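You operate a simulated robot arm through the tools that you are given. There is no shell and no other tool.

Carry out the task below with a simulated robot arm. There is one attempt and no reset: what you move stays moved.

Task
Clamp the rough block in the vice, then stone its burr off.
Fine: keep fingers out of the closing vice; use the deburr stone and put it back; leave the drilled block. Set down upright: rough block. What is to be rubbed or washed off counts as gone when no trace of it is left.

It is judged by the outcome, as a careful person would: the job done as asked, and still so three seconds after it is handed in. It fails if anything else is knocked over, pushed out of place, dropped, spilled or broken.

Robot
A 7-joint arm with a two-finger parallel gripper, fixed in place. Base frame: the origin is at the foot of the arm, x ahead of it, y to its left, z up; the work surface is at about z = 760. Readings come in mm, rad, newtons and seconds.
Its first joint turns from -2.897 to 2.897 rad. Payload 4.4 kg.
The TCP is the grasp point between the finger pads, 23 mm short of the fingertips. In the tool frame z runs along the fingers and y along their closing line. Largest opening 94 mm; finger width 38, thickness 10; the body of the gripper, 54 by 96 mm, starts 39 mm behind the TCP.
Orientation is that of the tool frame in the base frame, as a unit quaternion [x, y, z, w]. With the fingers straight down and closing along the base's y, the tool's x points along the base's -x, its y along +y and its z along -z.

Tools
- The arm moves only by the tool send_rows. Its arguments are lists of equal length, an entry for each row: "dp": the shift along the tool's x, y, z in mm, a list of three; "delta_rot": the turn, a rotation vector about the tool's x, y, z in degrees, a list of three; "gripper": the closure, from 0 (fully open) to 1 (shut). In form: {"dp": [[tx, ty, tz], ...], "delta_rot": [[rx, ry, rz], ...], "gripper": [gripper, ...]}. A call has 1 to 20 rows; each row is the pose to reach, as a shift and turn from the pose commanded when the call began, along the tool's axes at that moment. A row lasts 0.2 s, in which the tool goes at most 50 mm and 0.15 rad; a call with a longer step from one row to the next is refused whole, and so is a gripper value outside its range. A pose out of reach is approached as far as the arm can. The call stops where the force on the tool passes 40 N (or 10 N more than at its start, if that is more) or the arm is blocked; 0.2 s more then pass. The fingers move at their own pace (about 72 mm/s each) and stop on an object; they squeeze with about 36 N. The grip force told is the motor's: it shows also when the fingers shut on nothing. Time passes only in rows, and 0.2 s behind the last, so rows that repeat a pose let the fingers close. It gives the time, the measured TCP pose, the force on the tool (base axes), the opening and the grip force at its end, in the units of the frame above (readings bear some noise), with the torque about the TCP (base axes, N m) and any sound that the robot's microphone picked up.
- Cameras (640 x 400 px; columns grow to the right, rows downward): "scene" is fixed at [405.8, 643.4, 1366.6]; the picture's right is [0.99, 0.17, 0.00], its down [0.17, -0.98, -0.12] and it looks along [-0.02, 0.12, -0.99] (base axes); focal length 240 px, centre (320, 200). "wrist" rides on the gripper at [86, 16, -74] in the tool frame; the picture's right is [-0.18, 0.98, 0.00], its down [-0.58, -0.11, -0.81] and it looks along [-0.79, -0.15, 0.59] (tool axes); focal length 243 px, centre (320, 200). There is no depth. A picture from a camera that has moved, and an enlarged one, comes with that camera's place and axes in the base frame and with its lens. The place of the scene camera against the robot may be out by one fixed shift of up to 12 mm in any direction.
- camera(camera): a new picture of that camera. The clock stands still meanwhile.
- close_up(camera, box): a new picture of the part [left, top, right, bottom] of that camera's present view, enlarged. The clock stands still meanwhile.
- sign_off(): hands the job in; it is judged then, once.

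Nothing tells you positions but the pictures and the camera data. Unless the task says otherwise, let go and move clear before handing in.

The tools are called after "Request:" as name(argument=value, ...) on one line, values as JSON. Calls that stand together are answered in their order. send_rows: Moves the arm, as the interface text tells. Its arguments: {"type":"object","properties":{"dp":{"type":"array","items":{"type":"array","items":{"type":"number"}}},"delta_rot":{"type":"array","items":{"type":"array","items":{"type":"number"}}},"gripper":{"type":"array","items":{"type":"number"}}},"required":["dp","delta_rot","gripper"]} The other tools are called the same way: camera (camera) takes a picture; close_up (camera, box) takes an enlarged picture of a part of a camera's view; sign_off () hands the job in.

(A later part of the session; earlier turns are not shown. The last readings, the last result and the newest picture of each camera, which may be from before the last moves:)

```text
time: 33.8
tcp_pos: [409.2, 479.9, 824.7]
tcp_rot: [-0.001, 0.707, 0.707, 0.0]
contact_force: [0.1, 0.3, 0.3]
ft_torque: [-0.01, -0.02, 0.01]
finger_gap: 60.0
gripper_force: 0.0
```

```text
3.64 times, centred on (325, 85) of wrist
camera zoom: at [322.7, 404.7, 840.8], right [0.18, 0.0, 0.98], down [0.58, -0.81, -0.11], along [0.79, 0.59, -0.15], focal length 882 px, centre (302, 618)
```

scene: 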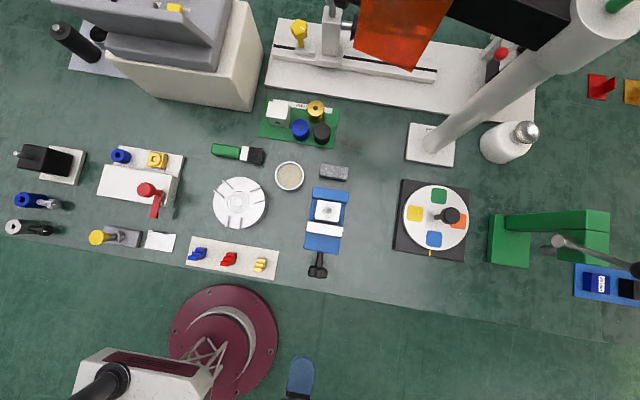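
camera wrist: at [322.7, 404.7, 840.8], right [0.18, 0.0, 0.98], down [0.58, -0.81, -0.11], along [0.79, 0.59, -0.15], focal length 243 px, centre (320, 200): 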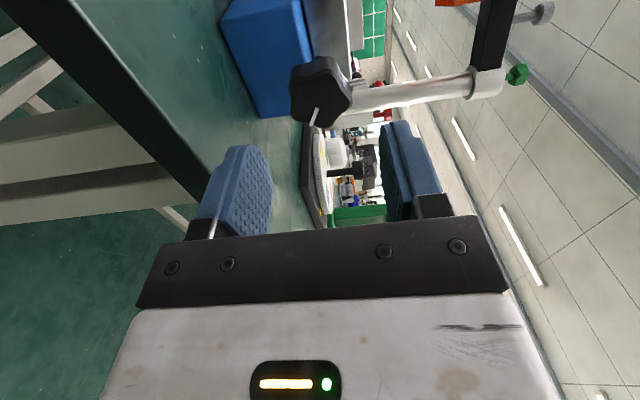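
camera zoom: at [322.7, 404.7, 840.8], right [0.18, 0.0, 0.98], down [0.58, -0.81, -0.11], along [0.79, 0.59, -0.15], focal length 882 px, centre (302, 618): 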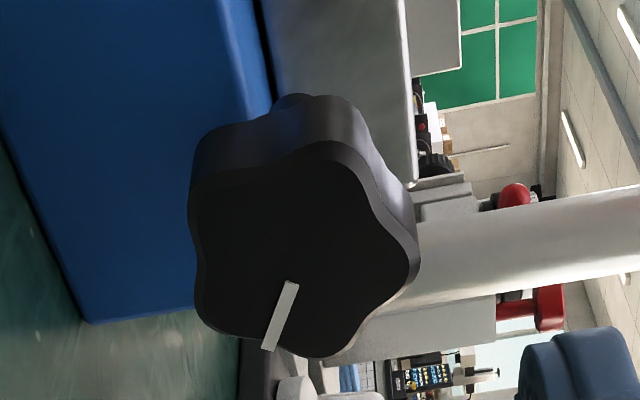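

The knob axis reads as (411, 823.6), which matches the gripper's line to within a millimetre. I'll move forward so the pads straddle the knob, then close on it.

Request:
send_rows(dp=[[-1, 0, 30], [-1, 0, 60], [-1, 0, 77], [-1, 0, 77]], delta_rot=[[0, 0, 0], [0, 0, 0], [0, 0, 0], [0, 0, 0]], gripper=[0.36, 0.36, 0.36, 0.36])

Request:
camera(camera="wrist")

Request:
close_up(camera="scene", box=[260, 180, 400, 330])

```text
time: 34.8
tcp_pos: [410.2, 555.9, 823.3]
tcp_rot: [0.0, 0.707, 0.707, 0.001]
contact_force: [0.7, 0.3, -0.5]
ft_torque: [0.01, 0.01, -0.01]
finger_gap: 60.1
gripper_force: 0.2
```

```text
taken
camera wrist: at [324.3, 481.3, 840.4], right [0.18, 0.0, 0.98], down [0.58, -0.81, -0.11], along [0.79, 0.59, -0.15], focal length 243 px, centre (320, 200)
```

wrist: 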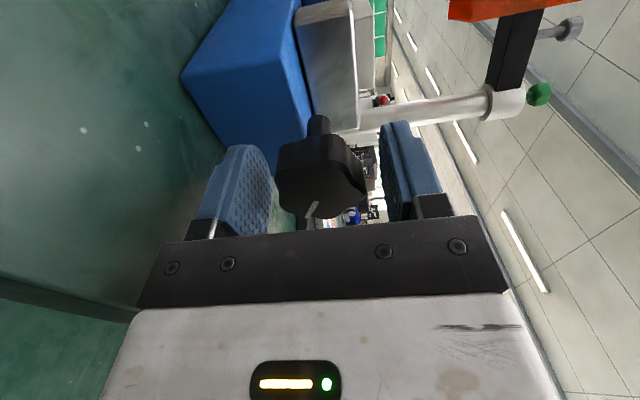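

```text
2.67 times, centred on (330, 255) of scene
camera zoom: at [405.8, 643.4, 1366.6], right [0.99, 0.17, 0.0], down [0.17, -0.98, -0.12], along [-0.02, 0.12, -0.99], focal length 640 px, centre (293, 53)
```

zoom: 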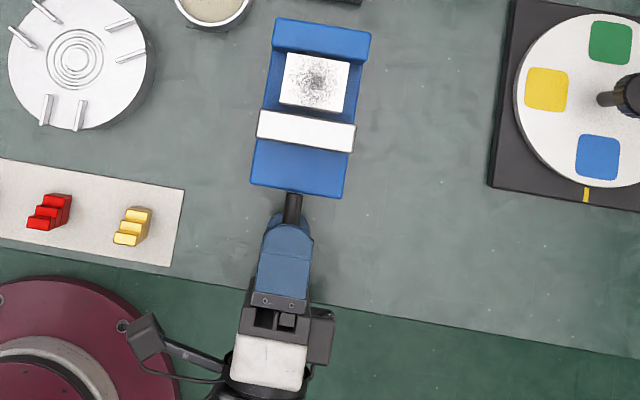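

Request:
send_rows(dp=[[0, 0, 2], [0, 0, 2], [0, 0, 2], [0, 0, 2]], delta_rot=[[0, 0, 0], [0, 0, 0], [0, 0, 0], [0, 0, 0]], gripper=[0.5, 0.7, 1, 1])

```text
time: 35.8
tcp_pos: [409.2, 558.8, 823.5]
tcp_rot: [0.0, 0.708, 0.707, 0.0]
contact_force: [6.2, -1.0, -8.9]
ft_torque: [0.18, 0.02, -0.13]
finger_gap: 39.7
gripper_force: 44.7
```

I've got the knob at 39.7 mm. I'll turn it 60° clockwise, as seen from the front, and see what the jaw does.

Request:
send_rows(dp=[[0, 0, 0], [0, 0, 0], [0, 0, 0], [0, 0, 0], [0, 0, 0], [0, 0, 0], [0, 0, 0], [0, 0, 0], [0, 0, 0]], delta_rot=[[0, 0, 7.5], [0, 0, 15], [0, 0, 22.5], [0, 0, 30], [0, 0, 37.5], [0, 0, 45], [0, 0, 52.5], [0, 0, 60], [0, 0, 60]], gripper=[1, 1, 1, 1, 1, 1, 1, 1, 1])

Request:
close_up(camera="scene", box=[260, 180, 400, 330])

Request:
camera(camera="wrist")

```text
time: 37.1
tcp_pos: [410.8, 558.9, 824.2]
tcp_rot: [0.23, 0.668, 0.669, -0.23]
contact_force: [-8.3, -5.4, 5.4]
ft_torque: [0.55, 0.04, -0.12]
finger_gap: 39.2
gripper_force: 45.0
stopped in row 6: the force on the tool passed its limit at 40 N (the readings are from after the stop); the commanded pose is now the measured one
```

```text
2.67 times, centred on (330, 255) of scene
camera zoom: at [405.8, 643.4, 1366.6], right [0.99, 0.17, 0.0], down [0.17, -0.98, -0.12], along [-0.02, 0.12, -0.99], focal length 640 px, centre (293, 53)
```

zoom: 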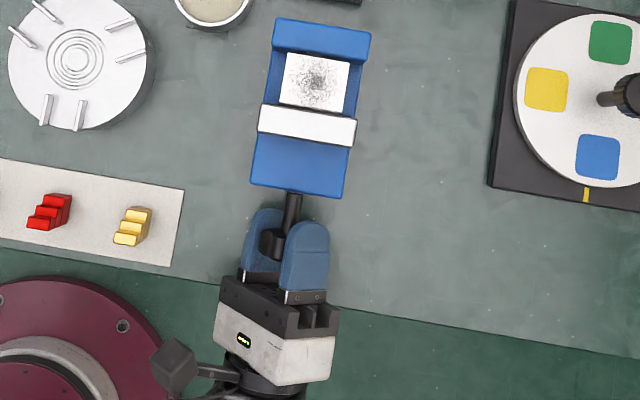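

```text
taken
camera wrist: at [352.8, 484.2, 889.4], right [0.75, 0.0, 0.66], down [0.39, -0.81, -0.44], along [0.53, 0.59, -0.6], focal length 243 px, centre (320, 200)
```

wrist: 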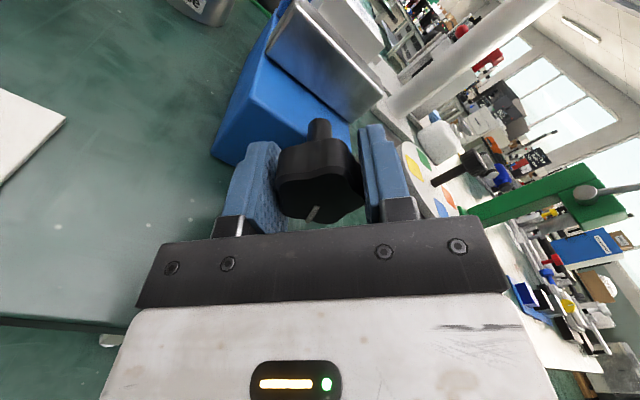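

The knob turned about 38° and the jaw seems to have moved in, before a side force stopped me. I'll measure the jaw more closely.

Request:
close_up(camera="scene", box=[290, 180, 370, 285])

Request:
close_up(camera="wrist", box=[200, 0, 440, 240])

```text
3.81 times, centred on (330, 232) of scene
camera zoom: at [405.8, 643.4, 1366.6], right [0.99, 0.17, 0.0], down [0.17, -0.98, -0.12], along [-0.02, 0.12, -0.99], focal length 914 px, centre (282, 76)
```

zoom: 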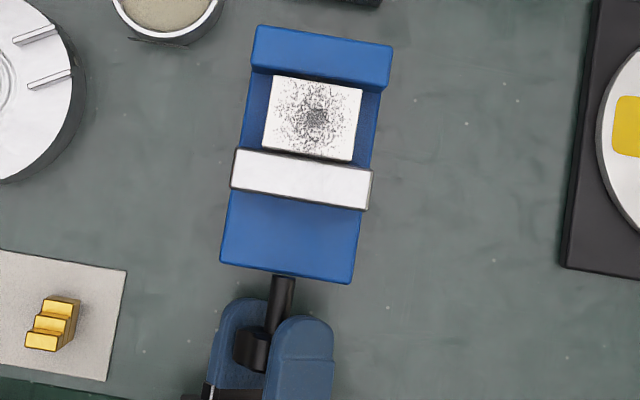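

```text
1.67 times, centred on (320, 120) of wrist
camera zoom: at [352.8, 484.2, 889.4], right [0.75, 0.0, 0.66], down [0.39, -0.81, -0.44], along [0.53, 0.59, -0.6], focal length 404 px, centre (320, 333)
```

zoom: 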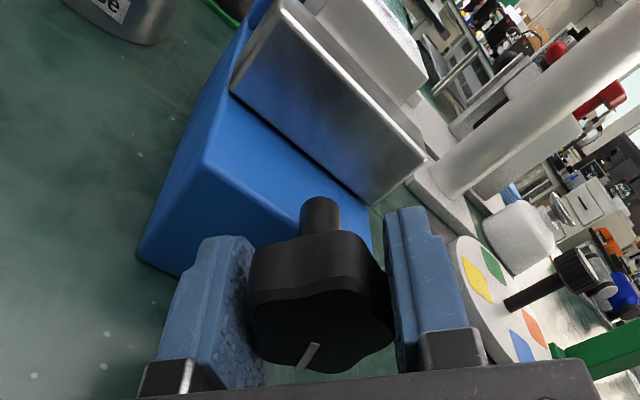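

The jaw advanced about 4.5 mm for 38°, so this is the closing direction and roughly 60–70° remains. I'll carry on in smaller chunks and watch the forces.

Request:
send_rows(dp=[[0, 0, 0], [0, 0, 0], [0, 0, 0], [0, 0, 0], [0, 0, 0], [0, 0, 0]], delta_rot=[[0, 0, 4], [0, 0, 8], [0, 0, 12], [0, 0, 16], [0, 0, 20], [0, 0, 20]], gripper=[1, 1, 1, 1, 1, 1])

Request:
close_up(camera="scene", box=[290, 180, 370, 285])

```text
time: 38.6
tcp_pos: [410.8, 558.8, 823.8]
tcp_rot: [0.343, 0.619, 0.618, -0.343]
contact_force: [-8.1, 8.9, -5.0]
ft_torque: [-0.05, 0.0, -0.43]
finger_gap: 39.5
gripper_force: 44.9
stopped in row 6: the force on the tool passed its limit at 41 N (the readings are from after the stop); the commanded pose is now the measured one
```

```text
3.81 times, centred on (330, 232) of scene
camera zoom: at [405.8, 643.4, 1366.6], right [0.99, 0.17, 0.0], down [0.17, -0.98, -0.12], along [-0.02, 0.12, -0.99], focal length 914 px, centre (282, 76)
```

zoom: 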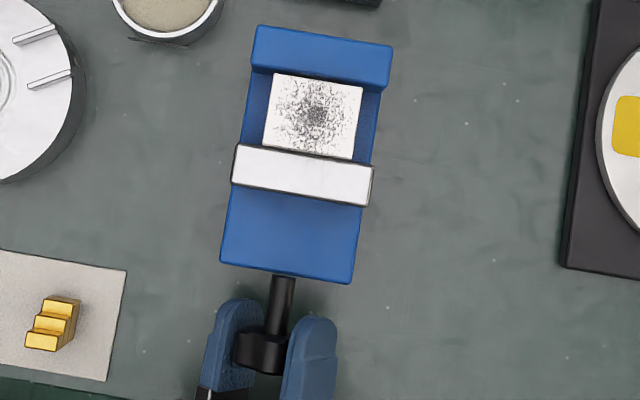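

Request:
send_rows(dp=[[0, 0, 0], [0, 0, 0], [0, 0, 0], [0, 0, 0], [0, 0, 0], [0, 0, 0]], delta_rot=[[0, 0, 4], [0, 0, 8], [0, 0, 12], [0, 0, 16], [0, 0, 20], [0, 0, 20]], gripper=[1, 1, 1, 1, 1, 1])

Request:
close_up(camera="scene", box=[290, 180, 370, 285])

```text
time: 40.0
tcp_pos: [410.3, 558.5, 823.3]
tcp_rot: [0.445, 0.551, 0.548, -0.446]
contact_force: [-7.2, 25.1, -14.0]
ft_torque: [-0.21, -0.01, -0.44]
finger_gap: 39.4
gripper_force: 45.0
```

```text
3.81 times, centred on (330, 232) of scene
camera zoom: at [405.8, 643.4, 1366.6], right [0.99, 0.17, 0.0], down [0.17, -0.98, -0.12], along [-0.02, 0.12, -0.99], focal length 914 px, centre (282, 76)
```

zoom: 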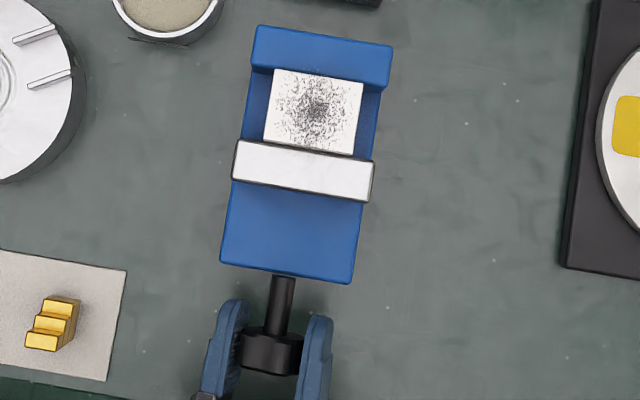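

The block is now being pushed towards the fixed jaw. I'll ease the side forces slightly and keep turning.

Request:
send_rows(dp=[[-0.4, -0.3, 0.8], [-0.4, -0.3, 0.8], [-0.4, -0.3, 0.8], [-0.4, -0.3, 0.8], [-0.4, -0.3, 0.8], [-0.4, -0.3, 0.8]], delta_rot=[[0, 0, 0], [0, 0, 4], [0, 0, 8], [0, 0, 12], [0, 0, 16], [0, 0, 16]], gripper=[1, 1, 1, 1, 1, 1])

Request:
close_up(camera="scene", box=[290, 180, 370, 285])

```text
time: 40.7
tcp_pos: [409.5, 558.2, 823.1]
tcp_rot: [0.463, 0.535, 0.532, -0.465]
contact_force: [-5.7, -13.6, 9.1]
ft_torque: [0.4, -0.02, 0.02]
finger_gap: 39.1
gripper_force: 45.3
stopped in row 3: the force on the tool passed its limit at 42 N (the readings are from after the stop); the commanded pose is now the measured one
```

```text
3.81 times, centred on (330, 232) of scene
camera zoom: at [405.8, 643.4, 1366.6], right [0.99, 0.17, 0.0], down [0.17, -0.98, -0.12], along [-0.02, 0.12, -0.99], focal length 914 px, centre (282, 76)
```

zoom: 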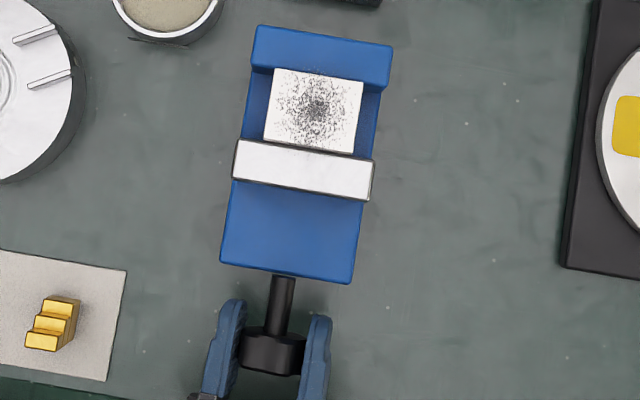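

Request:
send_rows(dp=[[0.1, 0, -0.25], [0.1, 0, -0.25], [0.1, 0, -0.25], [0.1, 0, -0.25], [0.1, 0, -0.25]], delta_rot=[[0, 0, 3], [0, 0, 6], [0, 0, 9], [0, 0, 12], [0, 0, 12]], gripper=[1, 1, 1, 1, 1])

Request:
close_up(camera="scene", box=[290, 180, 370, 285])

```text
time: 41.9
tcp_pos: [409.4, 558.4, 823.6]
tcp_rot: [-0.517, -0.484, -0.48, 0.519]
contact_force: [-9.1, 35.6, -14.8]
ft_torque: [-0.25, -0.13, -0.49]
finger_gap: 39.4
gripper_force: 45.1
```

```text
3.81 times, centred on (330, 232) of scene
camera zoom: at [405.8, 643.4, 1366.6], right [0.99, 0.17, 0.0], down [0.17, -0.98, -0.12], along [-0.02, 0.12, -0.99], focal length 914 px, centre (282, 76)
```

zoom: 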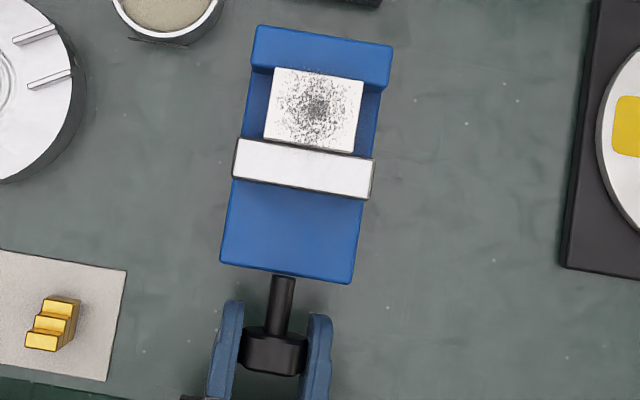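

The block now looks up against the fixed jaw and the torque is starting to rise. I'll continue tightening gently.

Request:
send_rows(dp=[[0, 0, 0.5], [0, 0, 0.5], [0, 0, 0.6], [0, 0, 0.6], [0, 0, 0.6]], delta_rot=[[0, 0, 1], [0, 0, 4], [0, 0, 7], [0, 0, 10], [0, 0, 10]], gripper=[1, 1, 1, 1, 1])

Request:
close_up(camera="scene", box=[290, 180, 370, 285])

Request:
camera(camera="wrist")

```text
time: 43.1
tcp_pos: [410.1, 558.7, 823.8]
tcp_rot: [-0.558, -0.435, -0.434, 0.558]
contact_force: [-20.5, -5.5, 20.9]
ft_torque: [0.85, -0.6, -0.31]
finger_gap: 39.2
gripper_force: 44.8
```

```text
3.81 times, centred on (330, 232) of scene
camera zoom: at [405.8, 643.4, 1366.6], right [0.99, 0.17, 0.0], down [0.17, -0.98, -0.12], along [-0.02, 0.12, -0.99], focal length 914 px, centre (282, 76)
```

zoom: 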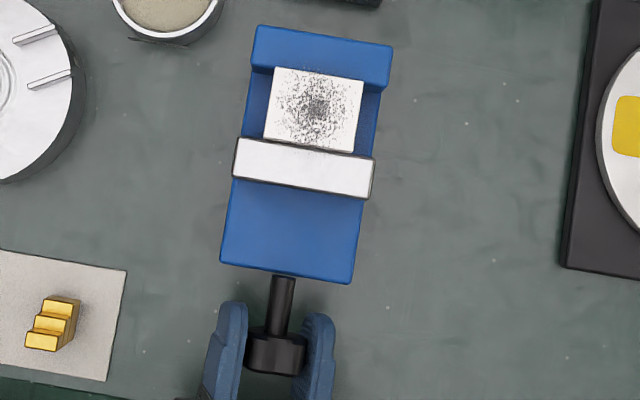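

```text
taken
camera wrist: at [447.3, 484.0, 903.2], right [0.91, 0.0, -0.42], down [-0.24, -0.81, -0.54], along [-0.34, 0.59, -0.73], focal length 243 px, centre (320, 200)
```

wrist: 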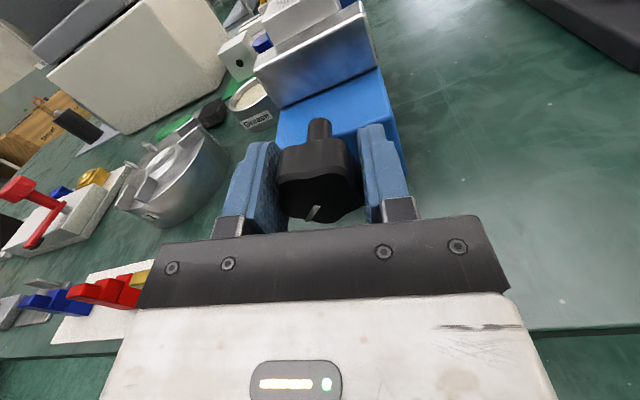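

Request:
send_rows(dp=[[0, 0, 0], [0, 0, 0], [0, 0, 0]], delta_rot=[[0, 0, 2], [0, 0, 5], [0, 0, 5]], gripper=[1, 1, 1])

Request:
close_up(camera="wrist", box=[200, 0, 440, 240])

```text
time: 43.9
tcp_pos: [408.6, 559.7, 821.8]
tcp_rot: [0.576, 0.411, 0.409, -0.576]
contact_force: [-2.1, -8.1, 4.8]
ft_torque: [0.28, -0.67, -0.3]
finger_gap: 39.5
gripper_force: 45.1
stopped in row 3: the force on the tool passed its limit at 40 N (the readings are from after the stop); the commanded pose is now the measured one
```

```text
1.67 times, centred on (320, 120) of wrist
camera zoom: at [453.6, 484.4, 898.6], right [0.87, 0.0, -0.5], down [-0.29, -0.81, -0.51], along [-0.4, 0.59, -0.7], focal length 404 px, centre (320, 333)
```

zoom: 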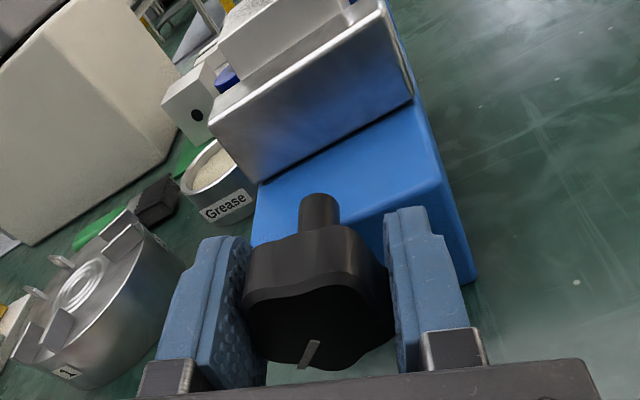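

The torque has climbed to about 0.67 N·m and the block is squeezed. I'll open the fingers, back straight out and check that it holds.

Request:
send_rows(dp=[[0, 0, 0], [0, 0, 0], [0, 0, 0], [0, 0, 0]], delta_rot=[[0, 0, 0], [0, 0, 0], [0, 0, 0], [0, 0, 0]], gripper=[0.4, 0.36, 0.36, 0.36])

Request:
close_up(camera="wrist", box=[200, 0, 440, 240])

Request:
close_up(camera="scene", box=[290, 180, 370, 285])

```text
time: 44.9
tcp_pos: [409.0, 559.4, 821.7]
tcp_rot: [0.577, 0.411, 0.409, -0.576]
contact_force: [0.1, -0.1, 0.6]
ft_torque: [-0.01, -0.02, -0.02]
finger_gap: 60.3
gripper_force: 0.1
```

```text
1.67 times, centred on (320, 120) of wrist
camera zoom: at [453.7, 484.7, 898.4], right [0.87, 0.0, -0.5], down [-0.29, -0.81, -0.51], along [-0.4, 0.59, -0.7], focal length 404 px, centre (320, 333)
```

zoom: 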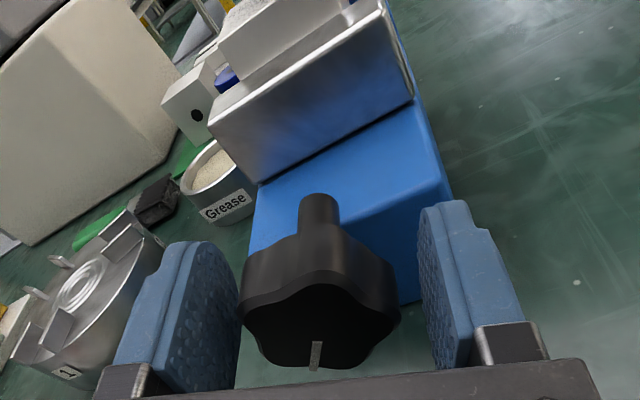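

```text
3.81 times, centred on (330, 232) of scene
camera zoom: at [405.8, 643.4, 1366.6], right [0.99, 0.17, 0.0], down [0.17, -0.98, -0.12], along [-0.02, 0.12, -0.99], focal length 914 px, centre (282, 76)
```

zoom: 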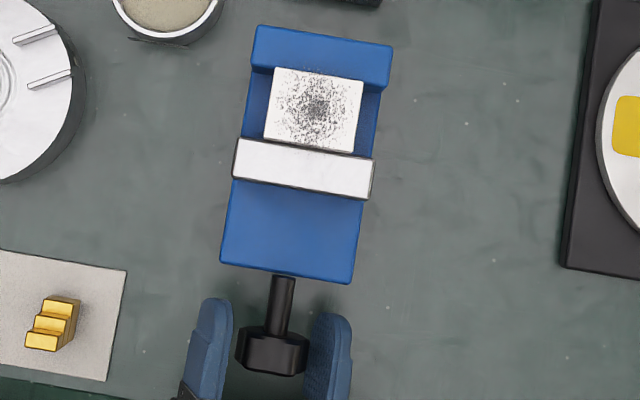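

The knob sprang back a little on release, but the jaw didn't move. I'll back out and check the knob angle and the jaw/block contact.

Request:
send_rows(dp=[[0, 0, -25], [0, 0, -60], [0, 0, -80], [0, 0, -80]], delta_rot=[[0, 0, 0], [0, 0, 0], [0, 0, 0], [0, 0, 0]], gripper=[0.36, 0.36, 0.36, 0.36])

Request:
camera(camera="wrist")

Request:
close_up(camera="wrist", box=[230, 0, 430, 160])

Request:
close_up(camera="scene", box=[300, 180, 360, 250])

```text
time: 45.9
tcp_pos: [408.1, 479.3, 821.7]
tcp_rot: [0.576, 0.411, 0.409, -0.576]
contact_force: [0.7, 0.5, -0.7]
ft_torque: [-0.01, -0.01, 0.01]
finger_gap: 60.1
gripper_force: 0.0
```

```text
taken
camera wrist: at [452.3, 404.3, 897.9], right [0.87, 0.0, -0.5], down [-0.29, -0.81, -0.51], along [-0.4, 0.59, -0.7], focal length 243 px, centre (320, 200)
```

wrist: 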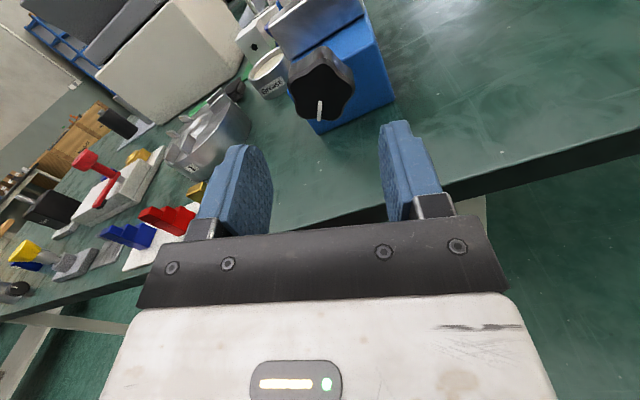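

```text
2.50 times, centred on (330, 80) of wrist
camera zoom: at [452.3, 404.3, 897.9], right [0.87, 0.0, -0.5], down [-0.29, -0.81, -0.51], along [-0.4, 0.59, -0.7], focal length 606 px, centre (295, 500)
```

zoom: 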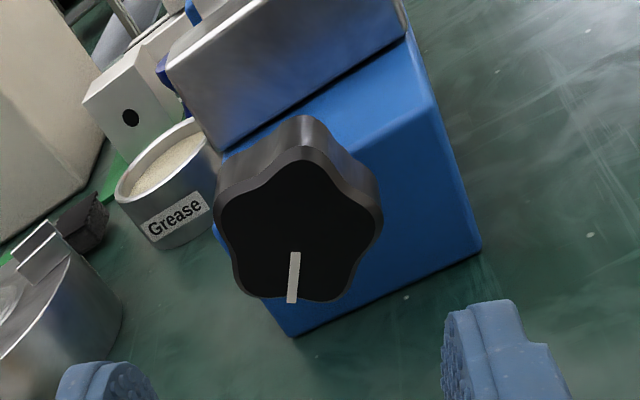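

```text
5.71 times, centred on (330, 215) of scene
camera zoom: at [405.8, 643.4, 1366.6], right [0.99, 0.17, 0.0], down [0.17, -0.98, -0.12], along [-0.02, 0.12, -0.99], focal length 1371 px, centre (263, 114)
```

zoom: 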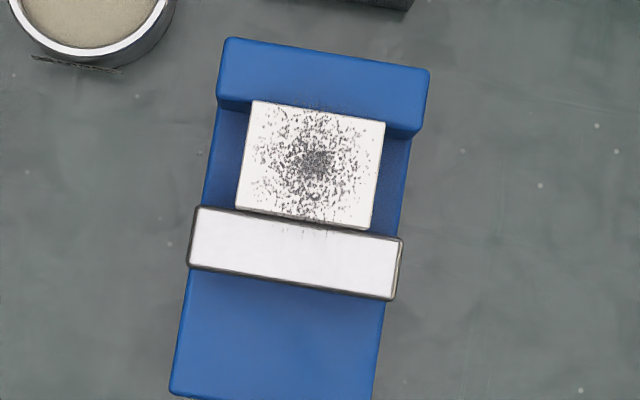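

The knob has turned about 99° net and the jaw sits against the block, so the gap is closed. Next is the stone behind the vice. I'll retreat, roll back, and point the tool down again with the fingers closing along y so the camera stays clear of the vice.

Request:
send_rows(dp=[[0, 0, -30], [0, 0, -60], [34, -11, -60], [68, -22, -60], [101, -34, -60], [135, -45, -60], [169, -56, -60], [169, -56, -60], [169, -56, -60], [169, -56, -60], [169, -56, -60], [169, -56, -60], [169, -56, -60], [169, -56, -60], [169, -56, -60], [169, -56, -60]], delta_rot=[[0, 0, 0], [0, 0, 0], [0, 0, -7], [0, 0, -15], [0, 0, -23], [0, 0, -31], [0, 0, -39], [0, 0, -47], [0, 0, -55.5], [0, 0, -64], [0, 0, -72.5], [0, 0, -81], [0, 0, -89], [0, 0, -97], [0, 0, -105], [0, 0, -109]], gripper=[0.36, 0.36, 0.36, 0.36, 0.36, 0.36, 0.36, 0.36, 0.36, 0.36, 0.36, 0.36, 0.36, 0.36, 0.36, 0.36])

```text
time: 49.3
tcp_pos: [412.0, 420.9, 1000.5]
tcp_rot: [0.001, 0.708, 0.706, -0.002]
contact_force: [0.0, -0.4, 0.5]
ft_torque: [-0.02, -0.02, -0.02]
finger_gap: 60.1
gripper_force: 0.1
```

Request:
send_rows(dp=[[0, 0, 0], [0, 0, 0], [0, 0, 0], [0, 0, 0], [0, 0, 0], [0, 0, 0], [0, 0, 0], [0, 0, 0], [0, 0, 0], [0, 0, 0], [0, 0, 0], [0, 0, 0], [0, 0, 0]], delta_rot=[[7.5, 0, 0], [15, 0, 0], [22.5, 0, 0], [30, 0, 0], [37.5, 0, 0], [45, 0, 0], [52.5, 0, 0], [60, 0, 0], [67.5, 0, 0], [75, 0, 0], [82.5, 0, 0], [90, 0, 0], [90, 0, 0]], gripper=[0.36, 0.36, 0.36, 0.36, 0.36, 0.36, 0.36, 0.36, 0.36, 0.36, 0.36, 0.36, 0.36])

```text
time: 52.1
tcp_pos: [412.4, 419.5, 999.2]
tcp_rot: [-0.001, 1.0, -0.002, -0.001]
contact_force: [-0.4, 0.5, -0.3]
ft_torque: [0.0, -0.04, 0.0]
finger_gap: 60.1
gripper_force: 0.1
```

The tool is pointing down again. I'll fly over at z = 1000 to look at the stone behind the vice.

Request:
send_rows(dp=[[4, 30, 0], [8, 72, 0], [12, 115, 0], [16, 158, 0], [20, 201, 0], [24, 244, 0], [28, 287, 0], [30, 330, 0], [31, 365, 20], [31, 383, 60], [31, 383, 100], [31, 383, 100]], delta_rot=[[0, 0, 0], [0, 0, 0], [0, 0, 0], [0, 0, 0], [0, 0, 0], [0, 0, 0], [0, 0, 0], [0, 0, 0], [0, 0, 0], [0, 0, 0], [0, 0, 0], [0, 0, 0]], gripper=[0.36, 0.36, 0.36, 0.36, 0.36, 0.36, 0.36, 0.36, 0.36, 0.36, 0.36, 0.36])

Request:
camera(camera="wrist")

Request:
close_up(camera="wrist", box=[240, 20, 420, 180])

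Request:
camera(camera="scene")

```text
time: 54.7
tcp_pos: [376.8, 803.0, 899.3]
tcp_rot: [-0.002, 1.0, -0.001, -0.001]
contact_force: [0.4, 0.5, 0.2]
ft_torque: [0.0, 0.01, 0.0]
finger_gap: 60.1
gripper_force: 0.1
```

```text
taken
camera wrist: at [290.4, 819.2, 974.1], right [0.18, 0.98, 0.0], down [0.58, -0.11, 0.8], along [0.79, -0.15, -0.59], focal length 243 px, centre (320, 200)
```

wrist: 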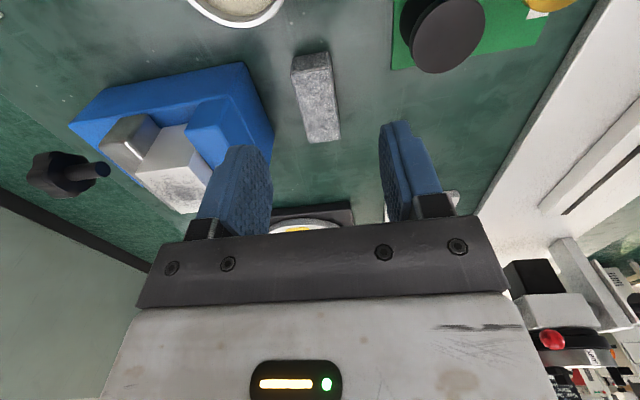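

```text
2.50 times, centred on (330, 100) of wrist
camera zoom: at [290.4, 819.2, 974.1], right [0.18, 0.98, 0.0], down [0.58, -0.11, 0.8], along [0.79, -0.15, -0.59], focal length 606 px, centre (295, 450)
```

zoom: 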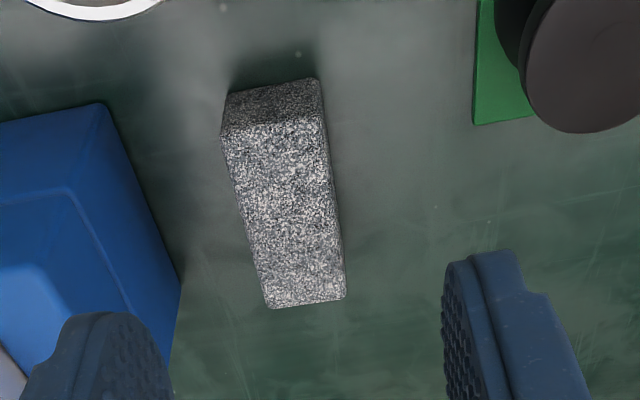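

```text
taken
```

scene: 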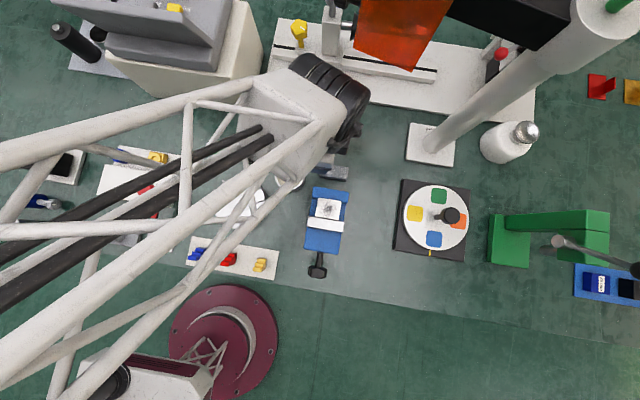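

The stone is about 70 × 30 × 26 mm, lying along x and centred at about (413, 795), which is also where it has to go back. I'll move over it and check before going down.

Request:
send_rows(dp=[[-20, -4, 0], [-36.7, -8.1, 20], [-36.7, -8.1, 60], [-36.7, -8.1, 60]], delta_rot=[[0, 0, 0], [0, 0, 0], [0, 0, 0], [0, 0, 0]], gripper=[0.36, 0.36, 0.36, 0.36])

Request:
camera(camera="wrist")

Request:
close_up(camera="wrist", box=[200, 20, 440, 240])

```text
time: 55.7
tcp_pos: [411.4, 794.9, 838.7]
tcp_rot: [-0.001, 1.0, -0.001, -0.002]
contact_force: [0.3, -0.4, -0.8]
ft_torque: [0.0, 0.01, 0.04]
finger_gap: 60.3
gripper_force: 0.1
```

```text
taken
camera wrist: at [325.5, 810.9, 913.4], right [0.18, 0.98, 0.0], down [0.58, -0.11, 0.8], along [0.79, -0.15, -0.59], focal length 243 px, centre (320, 200)
```

wrist: 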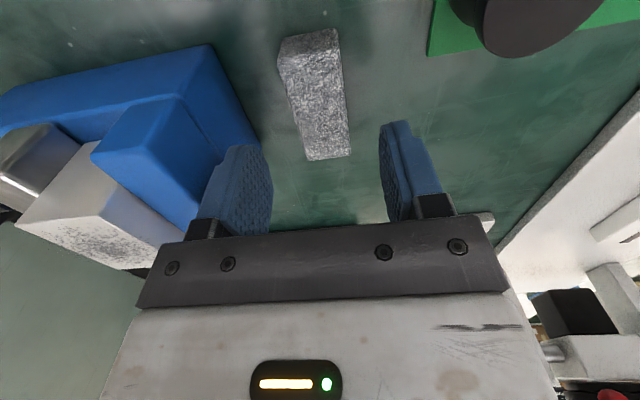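

```text
1.82 times, centred on (320, 130) of wrist
camera zoom: at [325.5, 810.9, 913.4], right [0.18, 0.98, 0.0], down [0.58, -0.11, 0.8], along [0.79, -0.15, -0.59], focal length 441 px, centre (320, 327)
```

zoom: 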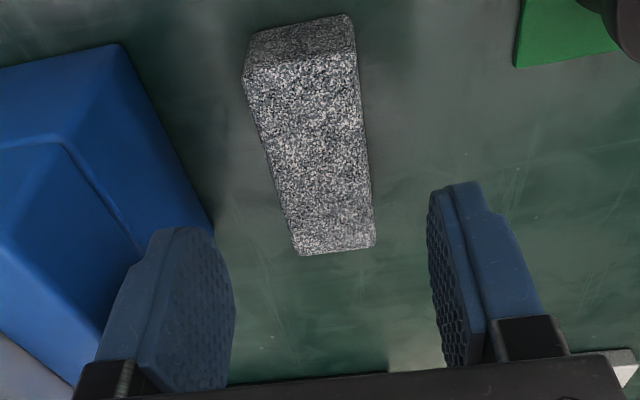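

The stone is centred at about (414, 794.7), within a couple of millimetres of the gripper. I'll go down and grip its long sides.

Request:
send_rows(dp=[[-2.5, 0, 15], [-2.5, 0, 35], [-2.5, 0, 49.5], [-2.5, 0, 49.5], [-2.5, 0, 49.5], [-2.5, 0, 49.5], [-2.5, 0, 49.5], [-2.5, 0, 49.5]], delta_rot=[[0, 0, 0], [0, 0, 0], [0, 0, 0], [0, 0, 0], [0, 0, 0], [0, 0, 0], [0, 0, 0], [0, 0, 0]], gripper=[0.36, 0.36, 0.36, 0.36, 0.6, 0.8, 1, 1])

Request:
camera(camera="wrist")

```text
time: 57.5
tcp_pos: [418.3, 794.5, 791.2]
tcp_rot: [-0.001, 1.0, 0.0, -0.002]
contact_force: [0.8, 0.9, 0.3]
ft_torque: [0.08, -0.03, 0.01]
finger_gap: 31.4
gripper_force: 36.1
```

```text
taken
camera wrist: at [332.1, 810.5, 865.1], right [0.18, 0.98, 0.0], down [0.58, -0.11, 0.8], along [0.79, -0.15, -0.59], focal length 243 px, centre (320, 200)
```

wrist: 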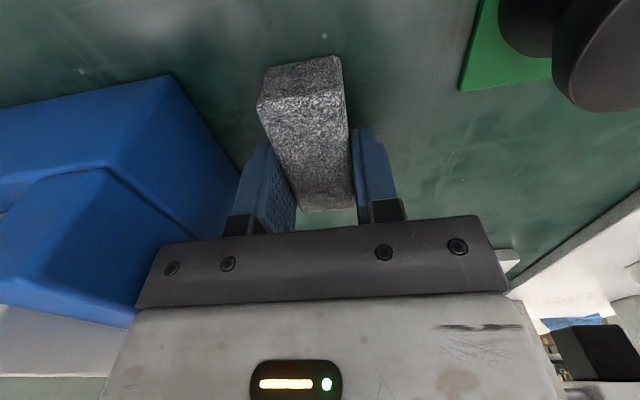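

The stone is gripped at 31 mm. I'll lift it straight up, carry it over the block and have a look.

Request:
send_rows(dp=[[0, 0, -20], [0, 0, -55], [0, 0, -95], [0, 0, -135], [0, 0, -150], [0, -30, -150], [0, -65, -150], [0, -97.5, -150], [0, -97.5, -150]], delta_rot=[[0, 0, 0], [0, 0, 0], [0, 0, 0], [0, 0, 0], [0, 0, 0], [0, 0, 0], [0, 0, 0], [0, 0, 0], [0, 0, 0]], gripper=[1, 1, 1, 1, 1, 1, 1, 1, 1])

Request:
camera(camera="wrist")

Request:
close_up(camera="wrist", box=[200, 20, 440, 240])

```text
time: 59.5
tcp_pos: [418.3, 695.9, 941.5]
tcp_rot: [-0.001, 1.0, -0.001, -0.002]
contact_force: [0.1, -0.4, -2.0]
ft_torque: [-0.02, 0.0, 0.0]
finger_gap: 31.7
gripper_force: 36.2
```

```text
taken
camera wrist: at [332.9, 711.9, 1016.0], right [0.18, 0.98, 0.0], down [0.58, -0.11, 0.8], along [0.79, -0.15, -0.59], focal length 243 px, centre (320, 200)
```

wrist: 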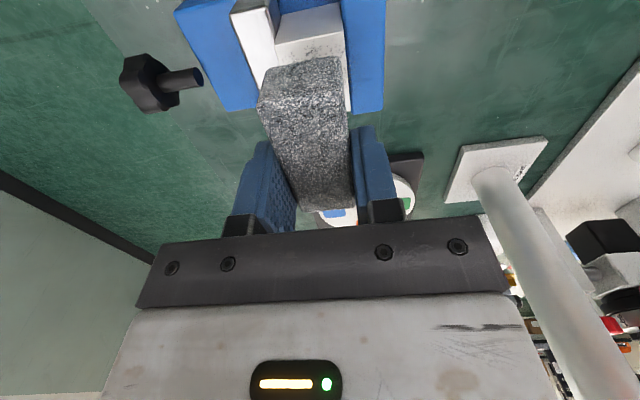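

```text
1.82 times, centred on (320, 130) of wrist
camera zoom: at [332.9, 711.9, 1016.0], right [0.18, 0.98, 0.0], down [0.58, -0.11, 0.8], along [0.79, -0.15, -0.59], focal length 441 px, centre (320, 327)
```

zoom: 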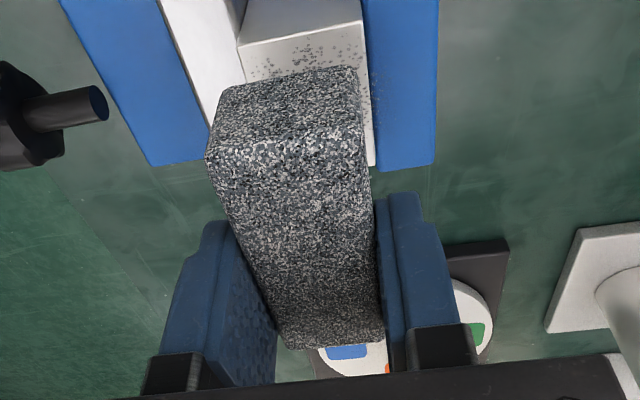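

The stone is above the block and the block still looks square in the jaws. I'll lower until I feel contact on the block's top, expected at about TCP z = 896.

Request:
send_rows(dp=[[2, 1, 15], [2, 1, 30], [2, 1, 40], [2, 1, 42], [2, 1, 43], [2, 1, 43]], delta_rot=[[0, 0, 0], [0, 0, 0], [0, 0, 0], [0, 0, 0], [0, 0, 0], [0, 0, 0]], gripper=[1, 1, 1, 1, 1, 1])

Request:
send_rows(dp=[[0, 0, 0.7], [0, 0, 1.4], [0, 0, 2.0], [0, 0, 2.0]], delta_rot=[[0, 0, 0], [0, 0, 0], [0, 0, 0], [0, 0, 0]], gripper=[1, 1, 1, 1])

```text
time: 60.9
tcp_pos: [417.9, 697.5, 898.2]
tcp_rot: [-0.001, 1.0, -0.001, -0.002]
contact_force: [1.1, -0.5, -0.9]
ft_torque: [-0.03, 0.01, 0.05]
finger_gap: 31.7
gripper_force: 37.0
```

```text
time: 61.9
tcp_pos: [417.2, 698.7, 897.2]
tcp_rot: [-0.001, 1.0, -0.001, -0.002]
contact_force: [0.0, -1.9, 4.8]
ft_torque: [-0.04, 0.03, -0.02]
finger_gap: 31.4
gripper_force: 35.9
```

Contact felt at about 7 N. I'll rub with light pressure, sweeping ±14 mm in y to cover the whole top face.

Request:
send_rows(dp=[[0, -5, 0.4], [0, -10, 0.4], [0, -14, 0.4], [2, -8, 0.4], [3, -2, 0.4], [4, 4, 0.4], [4, 10, 0.4], [4, 14, 0.4], [2, 8, 0.4], [0, 2, 0.4], [-2, -4, 0.4], [-4, -10, 0.4], [-4, -14, 0.4], [-4, -8, 0.4], [-4, -2, 0.4], [-4, 4, 0.4], [-4, 10, 0.4], [-4, 14, 0.4], [-2, 7, 0.4], [0, 0, 0.4]], delta_rot=[[0, 0, 0], [0, 0, 0], [0, 0, 0], [0, 0, 0], [0, 0, 0], [0, 0, 0], [0, 0, 0], [0, 0, 0], [0, 0, 0], [0, 0, 0], [0, 0, 0], [0, 0, 0], [0, 0, 0], [0, 0, 0], [0, 0, 0], [0, 0, 0], [0, 0, 0], [0, 0, 0], [0, 0, 0], [0, 0, 0]], gripper=[1, 1, 1, 1, 1, 1, 1, 1, 1, 1, 1, 1, 1, 1, 1, 1, 1, 1, 1, 1])

Request:
close_up(camera="wrist", box=[180, 0, 440, 240])

Request:
close_up(camera="scene", box=[280, 150, 400, 290])

```text
time: 66.1
tcp_pos: [417.7, 696.4, 895.0]
tcp_rot: [-0.001, 1.0, -0.001, -0.001]
contact_force: [-0.4, 1.4, 3.5]
ft_torque: [0.14, 0.02, 0.0]
finger_gap: 31.7
gripper_force: 35.9
```

```text
1.67 times, centred on (310, 120) of wrist
camera zoom: at [331.9, 712.6, 970.0], right [0.18, 0.98, 0.0], down [0.58, -0.11, 0.8], along [0.79, -0.15, -0.59], focal length 404 px, centre (337, 333)
```

zoom: 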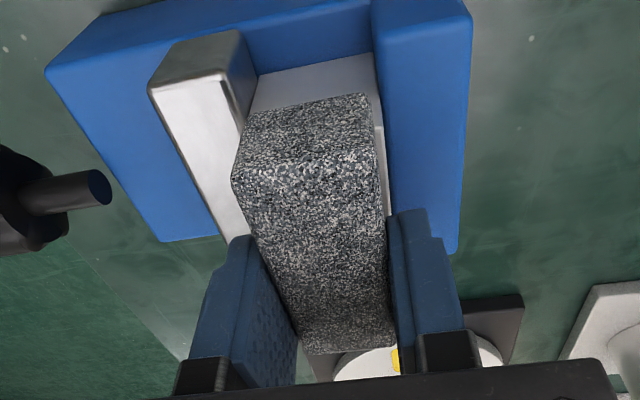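

```text
2.86 times, centred on (340, 220) of scene
camera zoom: at [405.8, 643.4, 1366.6], right [0.99, 0.17, 0.0], down [0.17, -0.98, -0.12], along [-0.02, 0.12, -0.99], focal length 686 px, centre (263, 143)
```

zoom: 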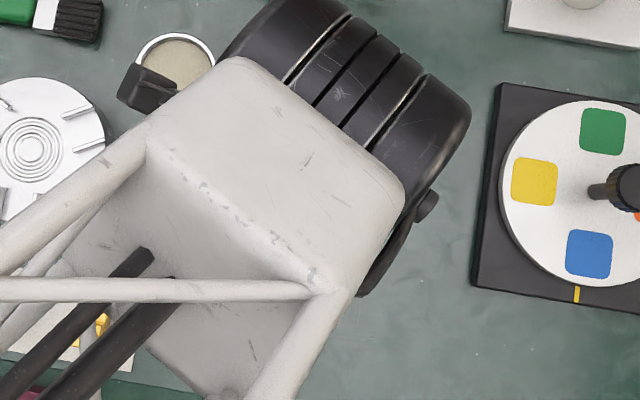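

The strokes went smoothly. I'll lift the stone and shift aside to inspect the block's top.

Request:
send_rows(dp=[[0, 0, -15], [0, 0, -50], [0, 35, -70], [0, 75, -70], [0, 85, -70], [0, 85, -70]], delta_rot=[[0, 0, 0], [0, 0, 0], [0, 0, 0], [0, 0, 0], [0, 0, 0], [0, 0, 0]], gripper=[1, 1, 1, 1, 1, 1])

Request:
camera(camera="wrist")

Request:
close_up(camera="wrist", box=[60, 0, 260, 160])

Request:
close_up(camera="scene", box=[290, 180, 370, 285])

```text
time: 67.5
tcp_pos: [418.5, 784.8, 964.4]
tcp_rot: [-0.001, 1.0, -0.001, -0.001]
contact_force: [0.5, -0.2, -1.5]
ft_torque: [0.0, -0.03, 0.02]
finger_gap: 31.5
gripper_force: 36.3
```

```text
taken
camera wrist: at [332.2, 800.4, 1038.6], right [0.18, 0.98, 0.0], down [0.58, -0.11, 0.8], along [0.79, -0.15, -0.59], focal length 243 px, centre (320, 200)
```

wrist: 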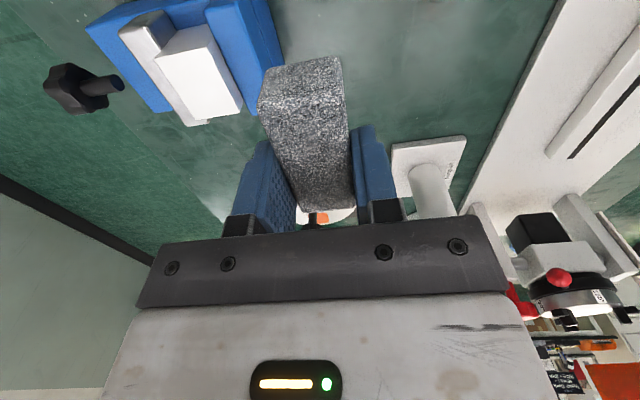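

```text
2.50 times, centred on (160, 80) of wrist
camera zoom: at [332.2, 800.4, 1038.6], right [0.18, 0.98, 0.0], down [0.58, -0.11, 0.8], along [0.79, -0.15, -0.59], focal length 606 px, centre (720, 500)
```

zoom: 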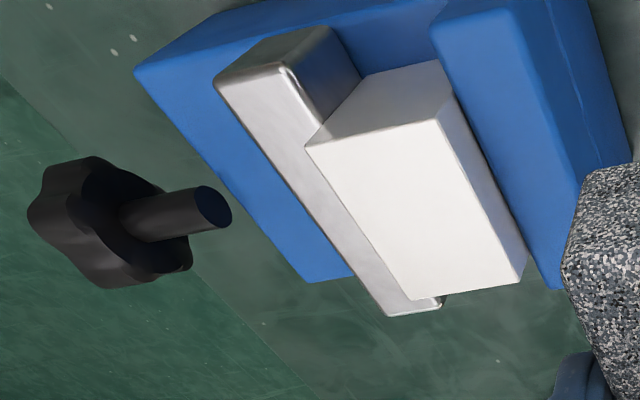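

```text
3.81 times, centred on (330, 232) of scene
camera zoom: at [405.8, 643.4, 1366.6], right [0.99, 0.17, 0.0], down [0.17, -0.98, -0.12], along [-0.02, 0.12, -0.99], focal length 914 px, centre (282, 76)
```

zoom: 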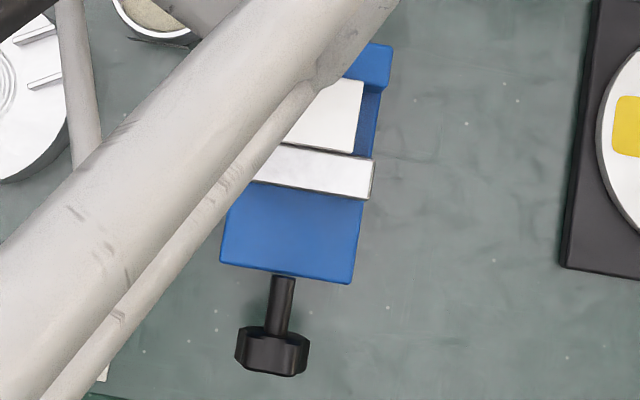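

The top face looks clean. I'll zoom in further for any faint trace before putting the stone back.

Request:
close_up(camera="wrist", box=[145, 20, 250, 130])

Request:
close_up(camera="wrist", box=[240, 30, 400, 240])

```text
3.64 times, centred on (198, 75) of wrist
camera zoom: at [332.2, 800.4, 1038.6], right [0.18, 0.98, 0.0], down [0.58, -0.11, 0.8], along [0.79, -0.15, -0.59], focal length 882 px, centre (766, 654)
```

zoom: 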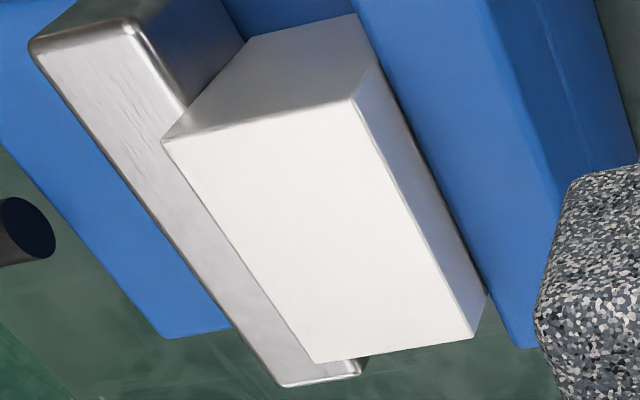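

```text
1.90 times, centred on (320, 135) of wrist
camera zoom: at [332.2, 800.4, 1038.6], right [0.18, 0.98, 0.0], down [0.58, -0.11, 0.8], along [0.79, -0.15, -0.59], focal length 462 px, centre (320, 324)
```

zoom: 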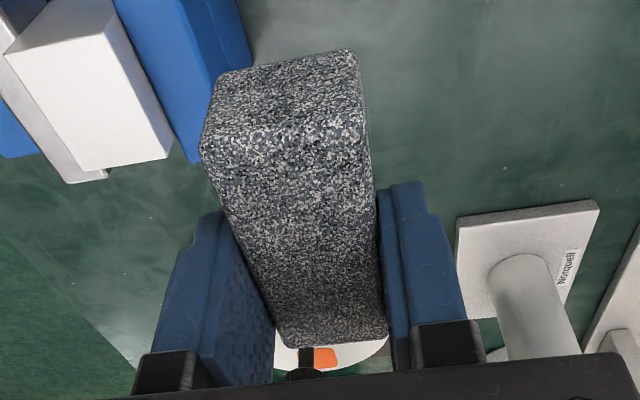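

No trace is left and the block hasn't shifted. Next I'll take the stone back over its original spot and lower it.

Request:
send_rows(dp=[[0, 9.7, 0], [0, 9.7, 40], [0, 9.7, 80], [0, 9.7, 120], [0, 9.7, 150], [0, 9.7, 160], [0, 9.7, 160]], delta_rot=[[0, 0, 0], [0, 0, 0], [0, 0, 0], [0, 0, 0], [0, 0, 0], [0, 0, 0], [0, 0, 0]], gripper=[1, 1, 1, 1, 1, 1, 1])

Request:
close_up(camera="wrist", box=[200, 20, 440, 240])

```text
time: 69.1
tcp_pos: [418.1, 793.0, 803.4]
tcp_rot: [-0.002, 1.0, -0.001, -0.002]
contact_force: [0.7, 0.7, -0.8]
ft_torque: [0.02, 0.01, 0.01]
finger_gap: 31.5
gripper_force: 36.0
```

```text
1.82 times, centred on (320, 130) of wrist
camera zoom: at [332.2, 808.9, 878.0], right [0.18, 0.98, 0.0], down [0.58, -0.11, 0.8], along [0.79, -0.15, -0.59], focal length 441 px, centre (320, 327)
```

zoom: 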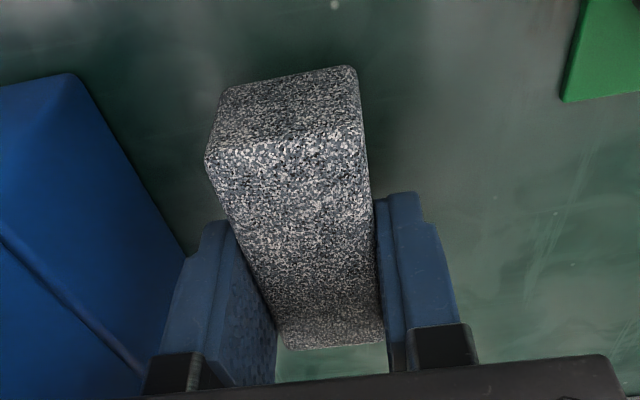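

Request:
send_rows(dp=[[0, 1, 4], [0, 1, 8], [0, 1, 10], [0, 1, 11], [0, 1, 11]], delta_rot=[[0, 0, 0], [0, 0, 0], [0, 0, 0], [0, 0, 0], [0, 0, 0]], gripper=[1, 1, 1, 1, 1])

Request:
send_rows(dp=[[0, 0, 0.6], [0, 0, 1.2], [0, 0, 1.2]], delta_rot=[[0, 0, 0], [0, 0, 0], [0, 0, 0]], gripper=[1, 1, 1])

```text
time: 70.3
tcp_pos: [416.5, 794.2, 793.8]
tcp_rot: [-0.001, 1.0, 0.0, -0.002]
contact_force: [-0.2, 0.2, -1.0]
ft_torque: [0.0, 0.01, 0.0]
finger_gap: 31.4
gripper_force: 36.0
```

```text
time: 71.1
tcp_pos: [417.2, 792.9, 792.5]
tcp_rot: [-0.001, 1.0, -0.001, -0.001]
contact_force: [-0.2, -0.5, -1.5]
ft_torque: [0.02, -0.02, 0.04]
finger_gap: 31.2
gripper_force: 35.7
```

Request:
send_rows(dp=[[0, 0.5, 0.6], [0, 0.5, 1.2], [0, 0.5, 1.2]], delta_rot=[[0, 0, 0], [0, 0, 0], [0, 0, 0]], gripper=[1, 1, 1])

```text
time: 71.9
tcp_pos: [417.7, 793.1, 791.8]
tcp_rot: [-0.001, 1.0, -0.001, -0.003]
contact_force: [0.3, 0.4, -1.3]
ft_torque: [0.03, -0.01, -0.01]
finger_gap: 31.5
gripper_force: 36.0
```

Request:
send_rows(dp=[[0, 0.5, 0.5], [0, 0.5, 1.0], [0, 0.5, 1.0]], delta_rot=[[0, 0, 0], [0, 0, 0], [0, 0, 0]], gripper=[1, 1, 1])

```text
time: 72.7
tcp_pos: [417.6, 793.4, 791.5]
tcp_rot: [0.0, 1.0, -0.001, -0.002]
contact_force: [-0.7, -0.4, -1.1]
ft_torque: [-0.02, -0.01, 0.0]
finger_gap: 31.6
gripper_force: 35.6
```

Request:
send_rows(dp=[[0, 0.5, 0.5], [0, 0.5, 1.0], [0, 0.5, 1.0]], delta_rot=[[0, 0, 0], [0, 0, 0], [0, 0, 0]], gripper=[1, 1, 1])

Request:
close_up(camera="wrist", box=[200, 20, 440, 240])

```text
time: 73.5
tcp_pos: [418.1, 795.8, 789.9]
tcp_rot: [0.0, 1.0, 0.0, -0.001]
contact_force: [-1.9, -4.4, 18.3]
ft_torque: [-0.04, 0.34, 0.02]
finger_gap: 31.4
gripper_force: 36.2
```

```text
1.82 times, centred on (320, 130) of wrist
camera zoom: at [331.8, 811.1, 864.9], right [0.18, 0.98, 0.0], down [0.58, -0.11, 0.81], along [0.79, -0.15, -0.59], focal length 441 px, centre (320, 327)
```

zoom: 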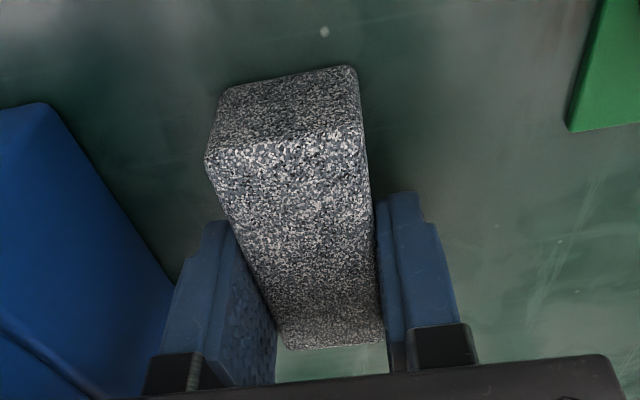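

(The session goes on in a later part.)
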